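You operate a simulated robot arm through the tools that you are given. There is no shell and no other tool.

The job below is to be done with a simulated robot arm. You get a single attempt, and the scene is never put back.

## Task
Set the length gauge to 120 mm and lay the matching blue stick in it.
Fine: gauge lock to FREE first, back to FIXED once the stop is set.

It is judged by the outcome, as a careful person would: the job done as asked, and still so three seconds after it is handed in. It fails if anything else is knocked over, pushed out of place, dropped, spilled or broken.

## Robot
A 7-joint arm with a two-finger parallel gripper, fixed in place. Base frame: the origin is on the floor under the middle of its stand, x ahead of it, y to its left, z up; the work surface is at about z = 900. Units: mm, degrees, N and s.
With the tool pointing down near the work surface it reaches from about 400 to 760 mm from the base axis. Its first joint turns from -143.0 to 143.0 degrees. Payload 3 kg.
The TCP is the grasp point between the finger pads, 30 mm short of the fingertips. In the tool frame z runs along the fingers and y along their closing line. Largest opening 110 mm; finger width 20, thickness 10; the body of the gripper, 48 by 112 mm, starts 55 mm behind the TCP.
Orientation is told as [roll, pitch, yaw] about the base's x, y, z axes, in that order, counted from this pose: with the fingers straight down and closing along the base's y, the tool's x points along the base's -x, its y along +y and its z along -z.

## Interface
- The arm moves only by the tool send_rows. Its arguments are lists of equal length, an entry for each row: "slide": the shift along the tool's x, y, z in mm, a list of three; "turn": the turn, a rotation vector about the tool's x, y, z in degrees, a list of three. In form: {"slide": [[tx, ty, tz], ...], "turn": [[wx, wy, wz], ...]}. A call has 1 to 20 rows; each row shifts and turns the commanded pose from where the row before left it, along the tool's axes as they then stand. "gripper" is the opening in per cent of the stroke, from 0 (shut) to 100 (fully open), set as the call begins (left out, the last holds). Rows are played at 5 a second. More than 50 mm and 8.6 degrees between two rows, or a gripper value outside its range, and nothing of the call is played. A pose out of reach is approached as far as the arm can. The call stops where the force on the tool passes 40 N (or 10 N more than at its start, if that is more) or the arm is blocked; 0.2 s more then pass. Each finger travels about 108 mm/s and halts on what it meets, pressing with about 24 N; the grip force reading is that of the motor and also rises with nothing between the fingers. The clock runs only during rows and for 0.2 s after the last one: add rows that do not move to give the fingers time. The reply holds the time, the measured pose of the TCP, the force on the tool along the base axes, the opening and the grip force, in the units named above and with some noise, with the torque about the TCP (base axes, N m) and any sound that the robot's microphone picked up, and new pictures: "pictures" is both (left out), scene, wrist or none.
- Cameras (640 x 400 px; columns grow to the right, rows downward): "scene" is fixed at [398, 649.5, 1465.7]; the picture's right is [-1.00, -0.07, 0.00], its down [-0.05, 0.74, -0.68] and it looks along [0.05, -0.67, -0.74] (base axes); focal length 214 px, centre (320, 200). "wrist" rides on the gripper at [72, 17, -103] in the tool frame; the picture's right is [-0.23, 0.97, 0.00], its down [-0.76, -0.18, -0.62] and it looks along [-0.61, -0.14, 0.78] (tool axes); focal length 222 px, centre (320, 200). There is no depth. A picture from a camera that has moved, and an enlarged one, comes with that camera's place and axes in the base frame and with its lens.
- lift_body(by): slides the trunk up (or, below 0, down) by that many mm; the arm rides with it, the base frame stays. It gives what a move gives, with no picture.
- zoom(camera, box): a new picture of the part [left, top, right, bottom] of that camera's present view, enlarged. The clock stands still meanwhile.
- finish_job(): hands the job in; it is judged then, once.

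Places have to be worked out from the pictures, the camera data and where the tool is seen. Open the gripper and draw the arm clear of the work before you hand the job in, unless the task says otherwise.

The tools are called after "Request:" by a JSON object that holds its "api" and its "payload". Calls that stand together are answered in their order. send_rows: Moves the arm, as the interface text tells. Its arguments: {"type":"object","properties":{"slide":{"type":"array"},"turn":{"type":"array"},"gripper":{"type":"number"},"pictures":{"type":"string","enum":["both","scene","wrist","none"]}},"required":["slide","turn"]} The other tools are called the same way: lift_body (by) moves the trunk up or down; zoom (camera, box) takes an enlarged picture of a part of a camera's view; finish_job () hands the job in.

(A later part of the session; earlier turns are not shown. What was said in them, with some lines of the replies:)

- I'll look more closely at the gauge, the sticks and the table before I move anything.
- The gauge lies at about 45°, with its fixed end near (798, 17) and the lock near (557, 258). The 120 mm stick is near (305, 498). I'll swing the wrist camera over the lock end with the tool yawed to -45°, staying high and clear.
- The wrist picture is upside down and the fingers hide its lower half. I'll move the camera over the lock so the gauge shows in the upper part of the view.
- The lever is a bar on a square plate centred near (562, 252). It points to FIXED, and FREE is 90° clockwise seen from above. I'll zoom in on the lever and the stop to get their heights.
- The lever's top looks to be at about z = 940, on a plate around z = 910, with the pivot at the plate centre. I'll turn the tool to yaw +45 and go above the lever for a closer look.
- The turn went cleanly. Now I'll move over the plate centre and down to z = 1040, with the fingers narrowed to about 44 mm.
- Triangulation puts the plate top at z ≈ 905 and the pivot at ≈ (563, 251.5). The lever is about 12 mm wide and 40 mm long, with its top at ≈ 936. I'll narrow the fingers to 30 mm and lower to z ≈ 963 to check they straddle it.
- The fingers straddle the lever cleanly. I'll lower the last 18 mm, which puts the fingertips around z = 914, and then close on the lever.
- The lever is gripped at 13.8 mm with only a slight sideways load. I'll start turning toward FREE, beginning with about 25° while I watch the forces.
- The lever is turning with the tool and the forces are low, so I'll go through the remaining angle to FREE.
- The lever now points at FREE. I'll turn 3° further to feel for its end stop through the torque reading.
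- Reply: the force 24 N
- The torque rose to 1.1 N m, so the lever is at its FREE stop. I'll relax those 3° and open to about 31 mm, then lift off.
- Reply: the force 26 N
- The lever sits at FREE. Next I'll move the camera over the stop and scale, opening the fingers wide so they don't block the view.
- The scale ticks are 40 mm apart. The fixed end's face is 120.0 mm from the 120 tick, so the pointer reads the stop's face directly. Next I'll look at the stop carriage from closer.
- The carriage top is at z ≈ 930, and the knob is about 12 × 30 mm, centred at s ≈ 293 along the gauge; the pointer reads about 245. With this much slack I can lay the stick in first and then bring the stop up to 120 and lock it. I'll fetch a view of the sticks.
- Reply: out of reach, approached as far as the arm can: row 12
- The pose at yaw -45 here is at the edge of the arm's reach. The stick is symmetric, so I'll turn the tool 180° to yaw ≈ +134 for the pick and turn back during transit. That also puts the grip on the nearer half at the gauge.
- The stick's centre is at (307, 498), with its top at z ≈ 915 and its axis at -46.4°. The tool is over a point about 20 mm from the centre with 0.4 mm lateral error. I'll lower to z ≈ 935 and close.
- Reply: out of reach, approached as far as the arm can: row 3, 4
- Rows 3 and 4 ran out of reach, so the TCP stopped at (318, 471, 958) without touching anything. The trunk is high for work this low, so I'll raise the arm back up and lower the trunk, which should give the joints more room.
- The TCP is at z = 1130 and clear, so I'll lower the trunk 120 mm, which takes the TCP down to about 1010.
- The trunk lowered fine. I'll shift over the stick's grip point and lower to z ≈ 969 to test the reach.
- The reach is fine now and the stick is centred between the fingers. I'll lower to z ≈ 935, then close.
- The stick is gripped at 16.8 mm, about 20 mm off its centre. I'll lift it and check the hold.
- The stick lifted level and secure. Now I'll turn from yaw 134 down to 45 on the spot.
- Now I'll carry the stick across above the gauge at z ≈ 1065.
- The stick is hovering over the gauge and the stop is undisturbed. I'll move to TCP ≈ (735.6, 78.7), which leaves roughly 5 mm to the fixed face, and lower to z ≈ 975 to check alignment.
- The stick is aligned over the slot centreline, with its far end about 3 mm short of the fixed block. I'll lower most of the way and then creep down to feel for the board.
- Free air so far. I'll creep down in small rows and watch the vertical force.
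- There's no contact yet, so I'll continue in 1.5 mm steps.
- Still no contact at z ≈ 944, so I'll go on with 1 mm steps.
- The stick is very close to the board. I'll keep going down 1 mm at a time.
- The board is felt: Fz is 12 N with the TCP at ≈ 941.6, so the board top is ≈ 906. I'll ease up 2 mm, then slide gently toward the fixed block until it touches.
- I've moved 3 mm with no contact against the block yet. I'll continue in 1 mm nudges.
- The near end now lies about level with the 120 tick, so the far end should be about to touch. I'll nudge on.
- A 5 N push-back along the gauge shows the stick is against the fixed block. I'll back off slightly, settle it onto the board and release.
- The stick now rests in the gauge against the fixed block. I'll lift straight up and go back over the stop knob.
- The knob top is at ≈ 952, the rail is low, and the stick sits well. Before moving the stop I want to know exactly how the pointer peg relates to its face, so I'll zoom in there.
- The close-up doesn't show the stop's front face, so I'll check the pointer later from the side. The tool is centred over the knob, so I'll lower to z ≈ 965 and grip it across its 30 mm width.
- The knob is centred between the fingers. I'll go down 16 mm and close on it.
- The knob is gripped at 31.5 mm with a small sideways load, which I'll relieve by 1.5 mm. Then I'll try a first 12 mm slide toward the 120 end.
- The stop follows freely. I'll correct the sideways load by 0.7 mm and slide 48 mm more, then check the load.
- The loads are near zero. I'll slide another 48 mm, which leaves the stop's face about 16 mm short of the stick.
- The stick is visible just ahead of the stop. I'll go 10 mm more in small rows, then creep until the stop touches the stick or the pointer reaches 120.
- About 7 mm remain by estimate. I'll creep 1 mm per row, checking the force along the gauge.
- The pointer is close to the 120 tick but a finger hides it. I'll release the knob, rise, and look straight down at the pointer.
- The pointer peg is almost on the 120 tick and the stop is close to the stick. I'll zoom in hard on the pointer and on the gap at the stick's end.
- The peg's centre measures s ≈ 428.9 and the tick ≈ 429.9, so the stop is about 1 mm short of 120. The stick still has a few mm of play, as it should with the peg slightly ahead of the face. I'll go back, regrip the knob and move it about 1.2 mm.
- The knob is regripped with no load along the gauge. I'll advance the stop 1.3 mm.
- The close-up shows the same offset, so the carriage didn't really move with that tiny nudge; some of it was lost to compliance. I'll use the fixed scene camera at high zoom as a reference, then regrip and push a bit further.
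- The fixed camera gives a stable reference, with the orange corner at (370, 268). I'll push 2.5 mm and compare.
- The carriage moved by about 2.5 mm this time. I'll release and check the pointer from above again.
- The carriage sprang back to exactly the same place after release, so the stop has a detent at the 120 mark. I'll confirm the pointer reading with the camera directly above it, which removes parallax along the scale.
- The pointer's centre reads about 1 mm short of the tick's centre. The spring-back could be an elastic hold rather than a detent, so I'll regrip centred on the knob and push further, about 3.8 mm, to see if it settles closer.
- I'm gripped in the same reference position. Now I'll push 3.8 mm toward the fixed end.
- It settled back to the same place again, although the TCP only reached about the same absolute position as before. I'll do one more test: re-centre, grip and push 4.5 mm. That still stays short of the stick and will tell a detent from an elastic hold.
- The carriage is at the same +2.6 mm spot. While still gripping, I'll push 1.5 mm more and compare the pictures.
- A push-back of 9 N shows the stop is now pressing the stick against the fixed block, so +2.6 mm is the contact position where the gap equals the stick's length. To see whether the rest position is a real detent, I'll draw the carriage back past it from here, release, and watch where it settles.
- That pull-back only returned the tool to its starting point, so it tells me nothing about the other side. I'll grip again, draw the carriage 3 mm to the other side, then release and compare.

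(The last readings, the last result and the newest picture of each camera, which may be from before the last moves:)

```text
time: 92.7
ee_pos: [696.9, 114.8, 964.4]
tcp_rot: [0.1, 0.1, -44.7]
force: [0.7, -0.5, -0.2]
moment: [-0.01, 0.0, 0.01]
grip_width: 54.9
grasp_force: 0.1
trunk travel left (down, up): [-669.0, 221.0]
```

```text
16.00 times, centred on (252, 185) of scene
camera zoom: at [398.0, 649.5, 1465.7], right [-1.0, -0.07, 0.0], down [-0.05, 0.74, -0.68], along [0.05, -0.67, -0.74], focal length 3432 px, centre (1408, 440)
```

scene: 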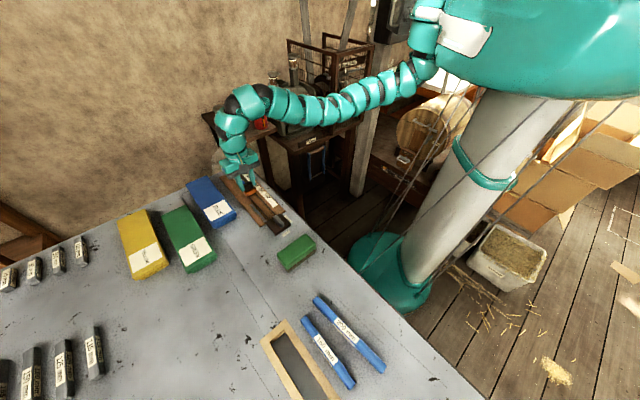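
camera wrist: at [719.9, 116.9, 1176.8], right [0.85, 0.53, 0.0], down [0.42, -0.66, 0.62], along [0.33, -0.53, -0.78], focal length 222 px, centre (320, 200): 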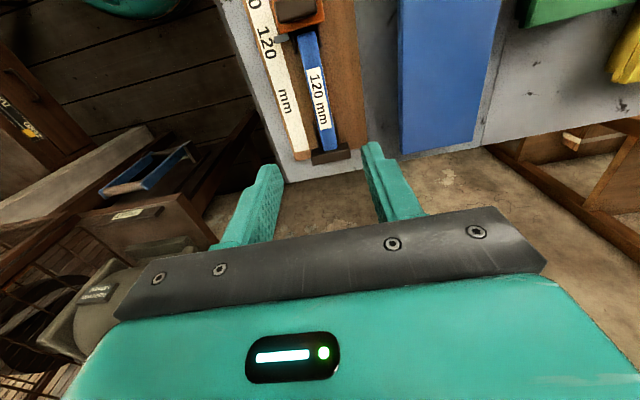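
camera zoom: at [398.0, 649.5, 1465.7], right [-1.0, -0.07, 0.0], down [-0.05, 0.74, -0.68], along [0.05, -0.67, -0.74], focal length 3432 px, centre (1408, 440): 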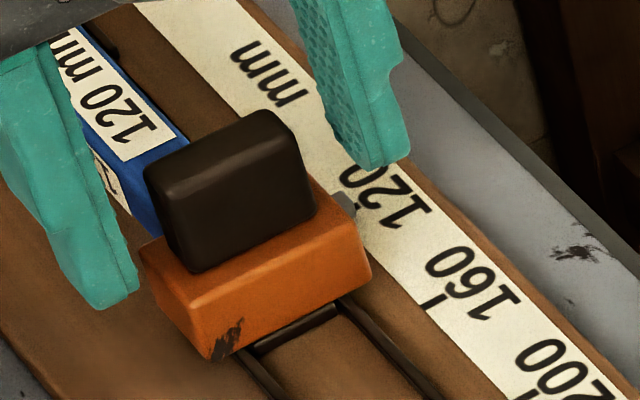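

From both sides the carriage returns to exactly the same spot, so it's truly seated in its 120 notch. Now I'll rise and go to the lock lever, with the fingers narrowed to about 31 mm.

Request:
{"api": "send_rows", "payload": {"slide": [[0, 0, -30], [0, 0, -40], [0, 0, -30], [47.7, 0, 0], [47.7, 0, 0], [47.7, 0, 0], [47.8, 0, 0], [0, 0, 0]], "turn": [[0, 0, 0], [0, 0, 0], [0, 0, 0], [0, 0, 0], [0, 0, 0], [0, 0, 0], [0, 0, 0], [0, 0, 0]], "pictures": "none"}}

Request:
{"api": "send_rows", "payload": {"slide": [[0, 0, 30], [0, 0, 30], [0, 0, 0]], "turn": [[0, 0, 0], [0, 0, 0], [0, 0, 0]], "gripper": 28, "pictures": "both"}}

Request:
{"api": "zoom", "payload": {"camera": "wrist", "box": [240, 70, 400, 190]}}

```text
time: 94.5
ee_pos: [562.3, 250.9, 1062.6]
tcp_rot: [0.0, 0.1, -44.8]
force: [0.5, 0.0, -0.2]
moment: [0.0, 0.03, -0.01]
grip_width: 54.9
grasp_force: 0.1
trunk travel left (down, up): [-669.0, 221.0]
```

```text
time: 95.3
ee_pos: [563.2, 250.3, 1003.4]
tcp_rot: [0.0, 0.0, -44.8]
force: [-0.2, 0.4, 0.1]
moment: [0.0, 0.0, 0.04]
grip_width: 31.0
grasp_force: 0.2
trunk travel left (down, up): [-669.0, 221.0]
camera wrist: at [523.8, 313.9, 1107.1], right [0.85, 0.53, 0.0], down [0.42, -0.66, 0.62], along [0.33, -0.53, -0.78], focal length 222 px, centre (320, 200)
```

scene: 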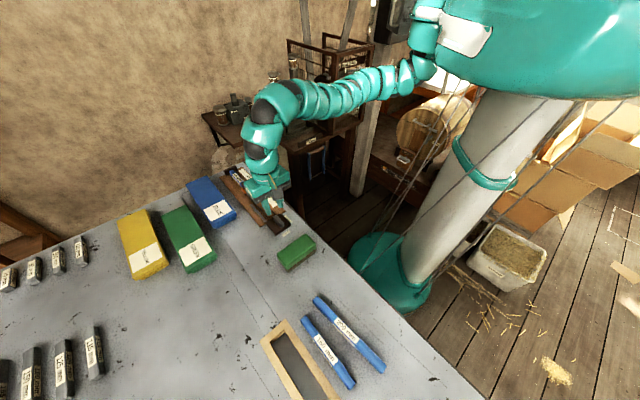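
wrist: 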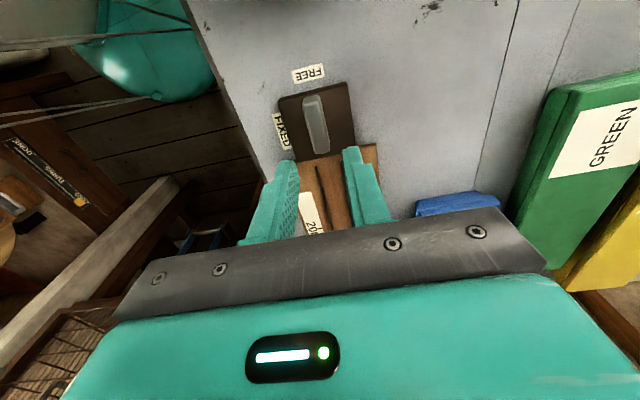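

```text
3.33 times, centred on (320, 130) of wrist
camera zoom: at [523.8, 313.9, 1107.1], right [0.85, 0.53, 0.0], down [0.42, -0.66, 0.62], along [0.33, -0.53, -0.78], focal length 740 px, centre (320, 433)
```

zoom: 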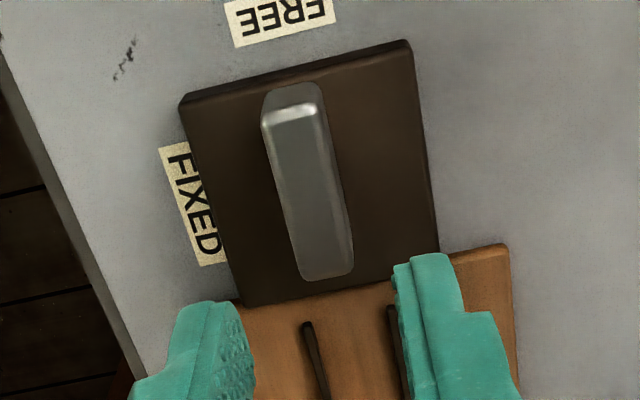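

The tool is centred over the lever's pivot. I'll lower to z ≈ 944 and close on the lever.

Request:
{"api": "send_rows", "payload": {"slide": [[0, 0, 25], [0, 0, 20], [0, 0, 14.5], [0, 0, 0]], "turn": [[0, 0, 0], [0, 0, 0], [0, 0, 0], [0, 0, 0]], "pictures": "none"}}

Request:
{"api": "send_rows", "payload": {"slide": [[0, 0, 0], [0, 0, 0], [0, 0, 0]], "turn": [[0, 0, 0], [0, 0, 0], [0, 0, 0]], "gripper": 0, "pictures": "wrist"}}

```text
time: 96.3
ee_pos: [562.7, 249.5, 944.8]
tcp_rot: [0.1, 0.1, -44.8]
force: [0.7, -0.9, 1.2]
moment: [0.03, 0.0, -0.01]
grip_width: 30.8
grasp_force: 0.1
trunk travel left (down, up): [-669.0, 221.0]
```

```text
time: 97.1
ee_pos: [562.3, 250.5, 945.4]
tcp_rot: [0.0, 0.0, -44.8]
force: [1.1, 1.7, -1.2]
moment: [-0.01, -0.05, 0.0]
grip_width: 13.8
grasp_force: 45.3
trunk travel left (down, up): [-669.0, 221.0]
camera wrist: at [523.6, 314.0, 1048.5], right [0.85, 0.53, 0.0], down [0.42, -0.66, 0.62], along [0.33, -0.53, -0.78], focal length 222 px, centre (320, 200)
```

wrist: 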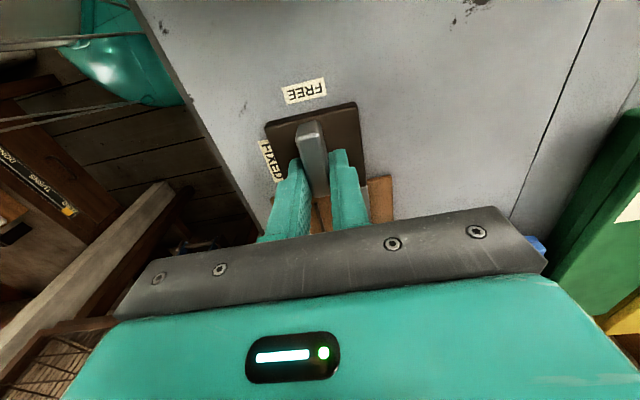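

The lever is gripped with almost no side load. I'll turn it back toward FIXED (yaw -45 to +45), first a third of the way.

Request:
{"api": "send_rows", "payload": {"slide": [[0, 0, 0], [0, 0, 0], [0, 0, 0], [0, 0, 0], [0, 0, 0]], "turn": [[0, 0, -8.2], [0, 0, -8.2], [0, 0, -8.2], [0, 0, -8.2], [0, 0, 0]], "pictures": "none"}}

Request:
{"api": "send_rows", "payload": {"slide": [[0, 0, 0], [0, 0, 0], [0, 0, 0], [0, 0, 0], [0, 0, 0], [0, 0, 0], [0, 0, 0], [0, 0, 0]], "turn": [[0, 0, -8.2], [0, 0, -8.2], [0, 0, -8.2], [0, 0, -8.2], [0, 0, -8.2], [0, 0, -8.2], [0, 0, -8.0], [0, 0, 0]], "pictures": "both"}}

Request:
{"api": "zoom", "payload": {"camera": "wrist", "box": [240, 70, 400, 190]}}

```text
time: 98.3
ee_pos: [562.7, 251.4, 944.9]
tcp_rot: [0.2, 0.0, -11.9]
force: [3.6, 9.6, 9.0]
moment: [0.28, 1.24, 0.03]
grip_width: 13.6
grasp_force: 44.6
trunk travel left (down, up): [-669.0, 221.0]
```

```text
time: 100.1
ee_pos: [562.5, 251.5, 946.2]
tcp_rot: [0.0, 0.0, 45.4]
force: [3.0, 16.7, 11.5]
moment: [-0.41, 0.78, -0.25]
grip_width: 14.0
grasp_force: 44.9
trunk travel left (down, up): [-669.0, 221.0]
camera wrist: at [499.9, 212.2, 1048.4], right [-0.53, 0.85, 0.0], down [0.66, 0.42, 0.62], along [0.53, 0.33, -0.78], focal length 222 px, centre (320, 200)
```

scene: 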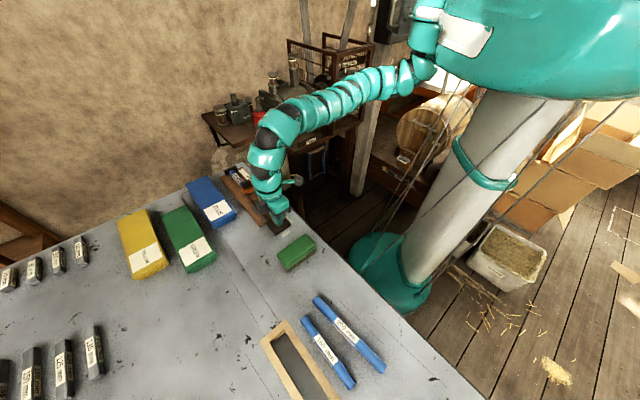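
wrist: 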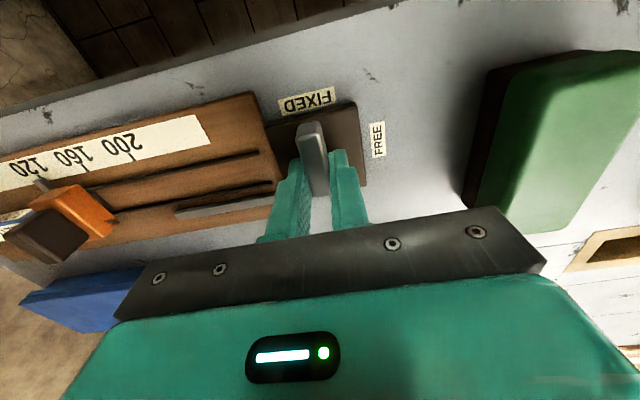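

```text
3.33 times, centred on (320, 130) of wrist
camera zoom: at [499.9, 212.2, 1048.4], right [-0.53, 0.85, 0.0], down [0.66, 0.42, 0.62], along [0.53, 0.33, -0.78], focal length 740 px, centre (320, 433)
```

zoom: 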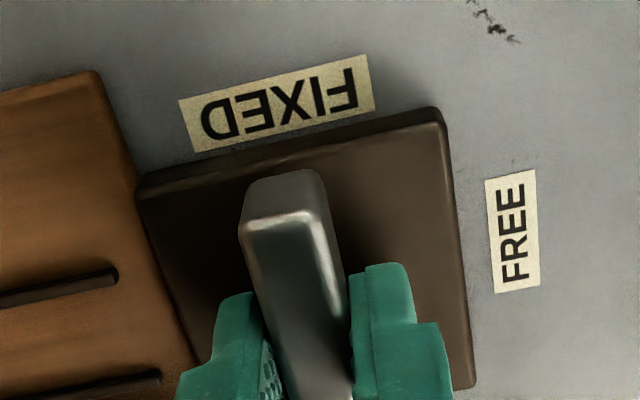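

The lever points at FIXED. I'll turn 3° further to confirm it's against its end stop.

Request:
{"api": "send_rows", "payload": {"slide": [[0, 0, 0], [0, 0, 0], [0, 0, 0]], "turn": [[0, 0, -1.5], [0, 0, -1.5], [0, 0, 0]], "pictures": "none"}}

```text
time: 100.9
ee_pos: [561.8, 251.0, 944.4]
tcp_rot: [0.1, 0.0, 48.2]
force: [1.9, 17.5, 9.0]
moment: [0.24, 0.12, -1.08]
grip_width: 14.6
grasp_force: 44.5
trunk travel left (down, up): [-669.0, 221.0]
```

The torque of -1.1 N m confirms the FIXED end stop. I'll relax the 3°, open the fingers and lift clear.

Request:
{"api": "send_rows", "payload": {"slide": [[0, 0, 0], [0, 0, 0]], "turn": [[0, 0, 2.8], [0, 0, 0]], "pictures": "none"}}

Request:
{"api": "send_rows", "payload": {"slide": [[0, 0, 0], [0, 0, 0], [0, 0, -20], [0, 0, -40], [0, 0, -45], [0, 0, 0]], "turn": [[0, 0, 0], [0, 0, 0], [0, 0, 0], [0, 0, 0], [0, 0, 0], [0, 0, 0]], "gripper": 28, "pictures": "both"}}

Request:
{"api": "zoom", "payload": {"camera": "wrist", "box": [240, 60, 400, 160]}}

Request:
{"api": "zoom", "payload": {"camera": "scene", "box": [205, 150, 305, 240]}}

Request:
{"api": "zoom", "payload": {"camera": "scene", "box": [244, 180, 260, 190]}}

```text
time: 101.5
ee_pos: [562.8, 251.2, 945.3]
tcp_rot: [0.0, -0.1, 45.3]
force: [1.7, 14.6, 9.5]
moment: [0.47, -0.15, -0.24]
grip_width: 13.6
grasp_force: 45.1
trunk travel left (down, up): [-669.0, 221.0]
```

```text
time: 102.9
ee_pos: [563.6, 251.7, 1048.7]
tcp_rot: [0.1, 0.0, 45.4]
force: [0.4, 0.2, 0.4]
moment: [-0.01, -0.02, 0.0]
grip_width: 30.9
grasp_force: 0.1
trunk travel left (down, up): [-669.0, 221.0]
camera wrist: at [501.2, 212.5, 1153.4], right [-0.53, 0.85, 0.0], down [0.66, 0.42, 0.62], along [0.53, 0.33, -0.78], focal length 222 px, centre (320, 200)
```

scene: 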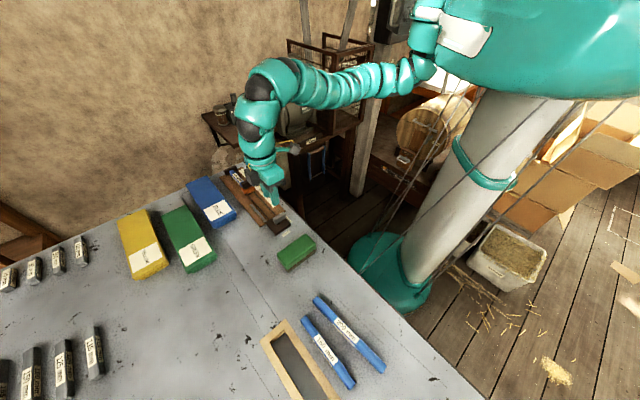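
wrist: 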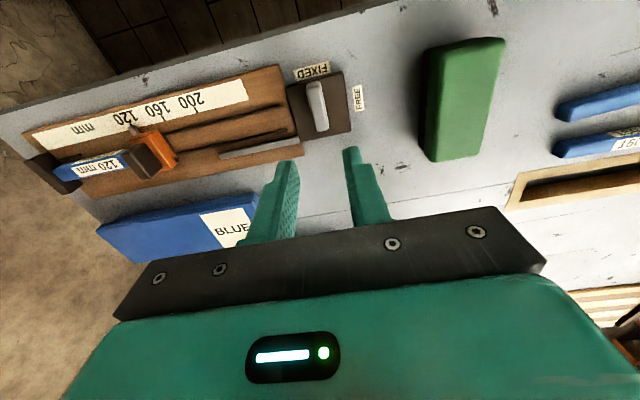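

```text
4.00 times, centred on (320, 110) of wrist
camera zoom: at [501.2, 212.5, 1153.4], right [-0.53, 0.85, 0.0], down [0.66, 0.42, 0.62], along [0.53, 0.33, -0.78], focal length 888 px, centre (320, 560)
```

zoom: 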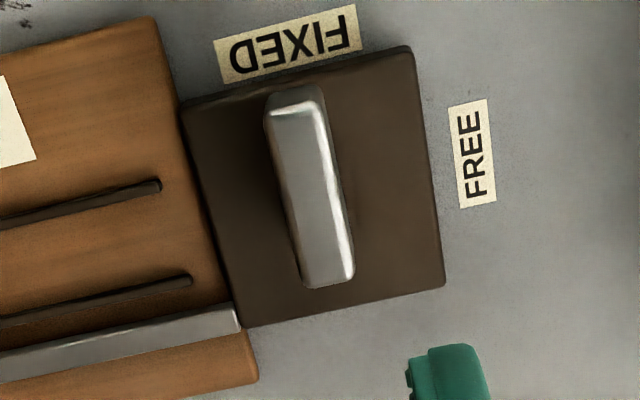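

```text
4.44 times, centred on (255, 195) of scene
camera zoom: at [398.0, 649.5, 1465.7], right [-1.0, -0.07, 0.0], down [-0.05, 0.74, -0.68], along [0.05, -0.67, -0.74], focal length 953 px, centre (609, 222)
```

zoom: 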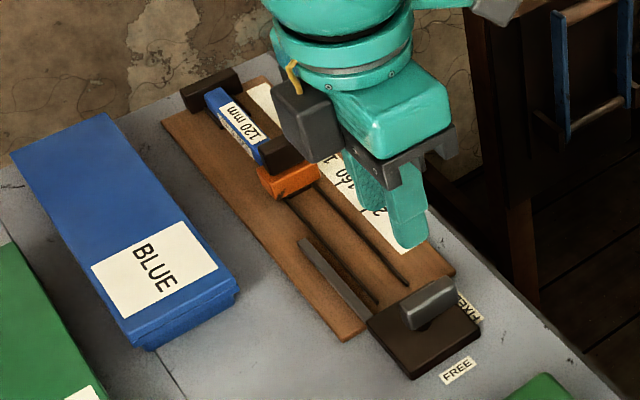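

```text
16.00 times, centred on (252, 185) of scene
camera zoom: at [398.0, 649.5, 1465.7], right [-1.0, -0.07, 0.0], down [-0.05, 0.74, -0.68], along [0.05, -0.67, -0.74], focal length 3432 px, centre (1408, 440)
```

zoom: 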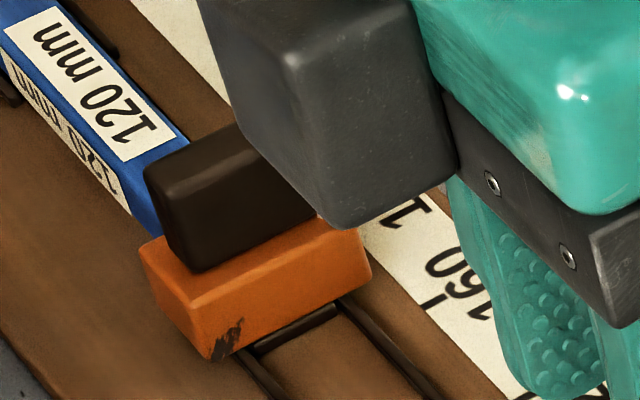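

The lever is at FIXED, the stop hasn't shifted and the stick lies in the gauge. I'll take one more look at the gauge with the wrist camera, then draw the arm up and away with the gripper open.

Request:
{"api": "zoom", "payload": {"camera": "wrist", "box": [20, 90, 200, 210]}}

Request:
{"api": "send_rows", "payload": {"slide": [[0, 0, -40], [0, 0, -40], [0, 0, -40], [30, 0, -20], [35, 0, 0], [35, 0, 0], [0, 0, 0]], "turn": [[0, 0, 0], [0, 0, 0], [0, 0, 0], [0, 0, 0], [0, 0, 0], [0, 0, 0], [0, 0, 0]], "gripper": 100, "pictures": "both"}}

Request:
{"api": "zoom", "payload": {"camera": "scene", "box": [205, 150, 305, 240]}}

Request:
{"api": "zoom", "payload": {"camera": "scene", "box": [244, 180, 260, 190]}}

```text
3.33 times, centred on (110, 150) of wrist
camera zoom: at [501.2, 212.5, 1153.4], right [-0.53, 0.85, 0.0], down [0.66, 0.42, 0.62], along [0.53, 0.33, -0.78], focal length 740 px, centre (1020, 367)
```

zoom: 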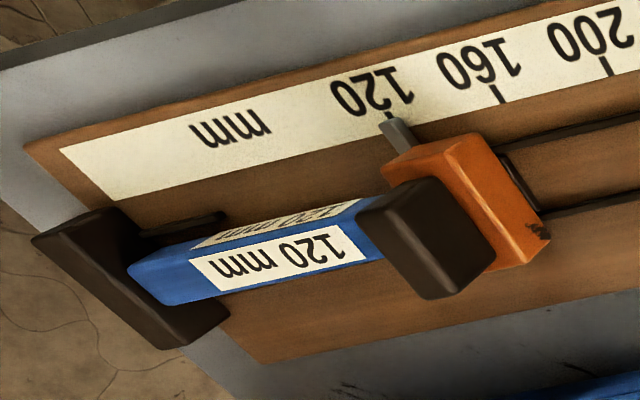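

```text
time: 104.5
ee_pos: [533.0, 215.5, 1118.3]
tcp_rot: [0.1, -0.1, 45.4]
force: [-0.7, -0.7, -0.3]
moment: [0.01, 0.01, 0.0]
grip_width: 109.8
grasp_force: 0.1
out of reach, approached as far as the arm can: row 3, 4, 5, 6
trunk travel left (down, up): [-669.0, 221.0]
camera wrist: at [469.9, 176.1, 1222.7], right [-0.53, 0.85, 0.0], down [0.66, 0.42, 0.62], along [0.53, 0.33, -0.78], focal length 222 px, centre (320, 200)
```

scene: 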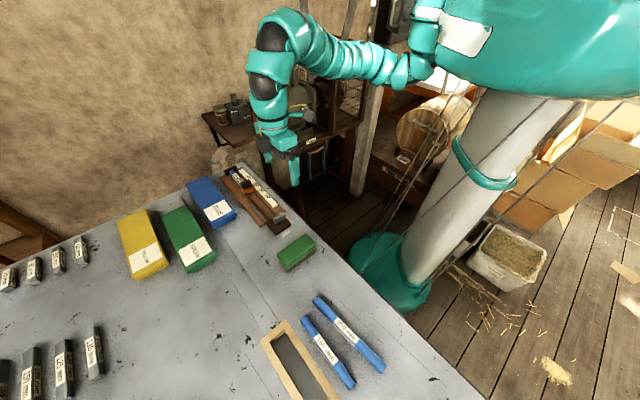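
wrist: 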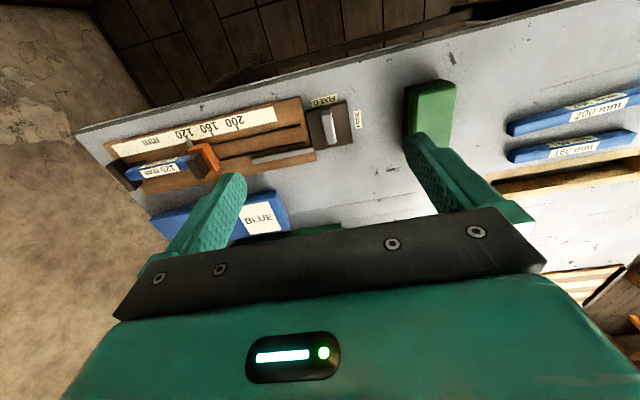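

```text
4.44 times, centred on (255, 195) of scene
camera zoom: at [398.0, 649.5, 1465.7], right [-1.0, -0.07, 0.0], down [-0.05, 0.74, -0.68], along [0.05, -0.67, -0.74], focal length 953 px, centre (609, 222)
```

zoom: 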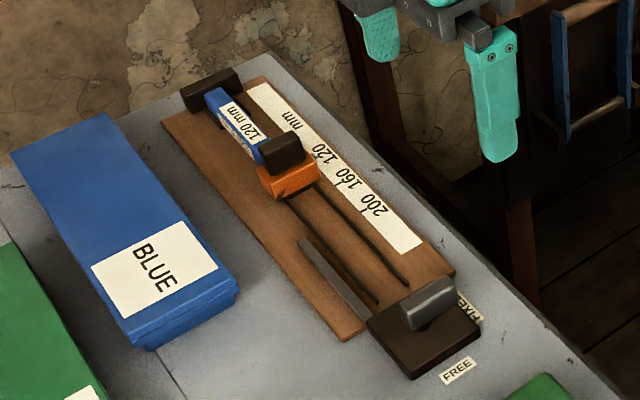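

```text
16.00 times, centred on (252, 185) of scene
camera zoom: at [398.0, 649.5, 1465.7], right [-1.0, -0.07, 0.0], down [-0.05, 0.74, -0.68], along [0.05, -0.67, -0.74], focal length 3432 px, centre (1408, 440)
```

zoom: 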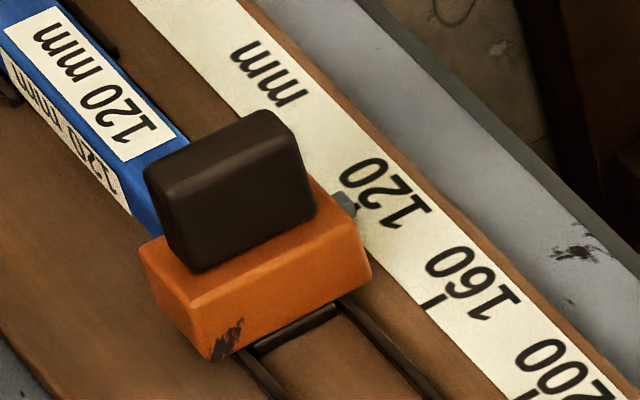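

The side view shows the pointer on the 120 tick with the lever at FIXED, and the 120 mm stick lies flat between the stop and the fixed block. The other sticks and blocks are where they started. The gripper is open and the arm is clear, so I'm handing the job in.

Request:
{"api": "finish_job", "payload": {}}

```text
The job is handed in.
```

The gauge is set to 120 mm, the lock is back at FIXED, and the 120 mm blue stick lies flat between the fixed end and the stop. The job has been handed in, but no result has come back yet.

- **Lock:** I turned it to FREE before moving the stop and back to FIXED afterwards, and felt it reach its end stop both times.
- **Stop:** The stop settles at one spot by the 120 mark; when I pulled it about 3 mm either way, it returned there each time. From directly above, the centre of the pointer looked about 1 mm short of the middle of the tick. From the side it pointed at the tick.
- **Stick:** I laid it in before setting the stop, so the stop would close up to it. It has about 3 mm of play.
- **Everything else:** The other two blue sticks, the coloured boxes and the other blocks looked unmoved in the final pictures. The gripper is open and the arm is clear of the work.

I lowered the trunk 120 mm to reach the stick and left it there.
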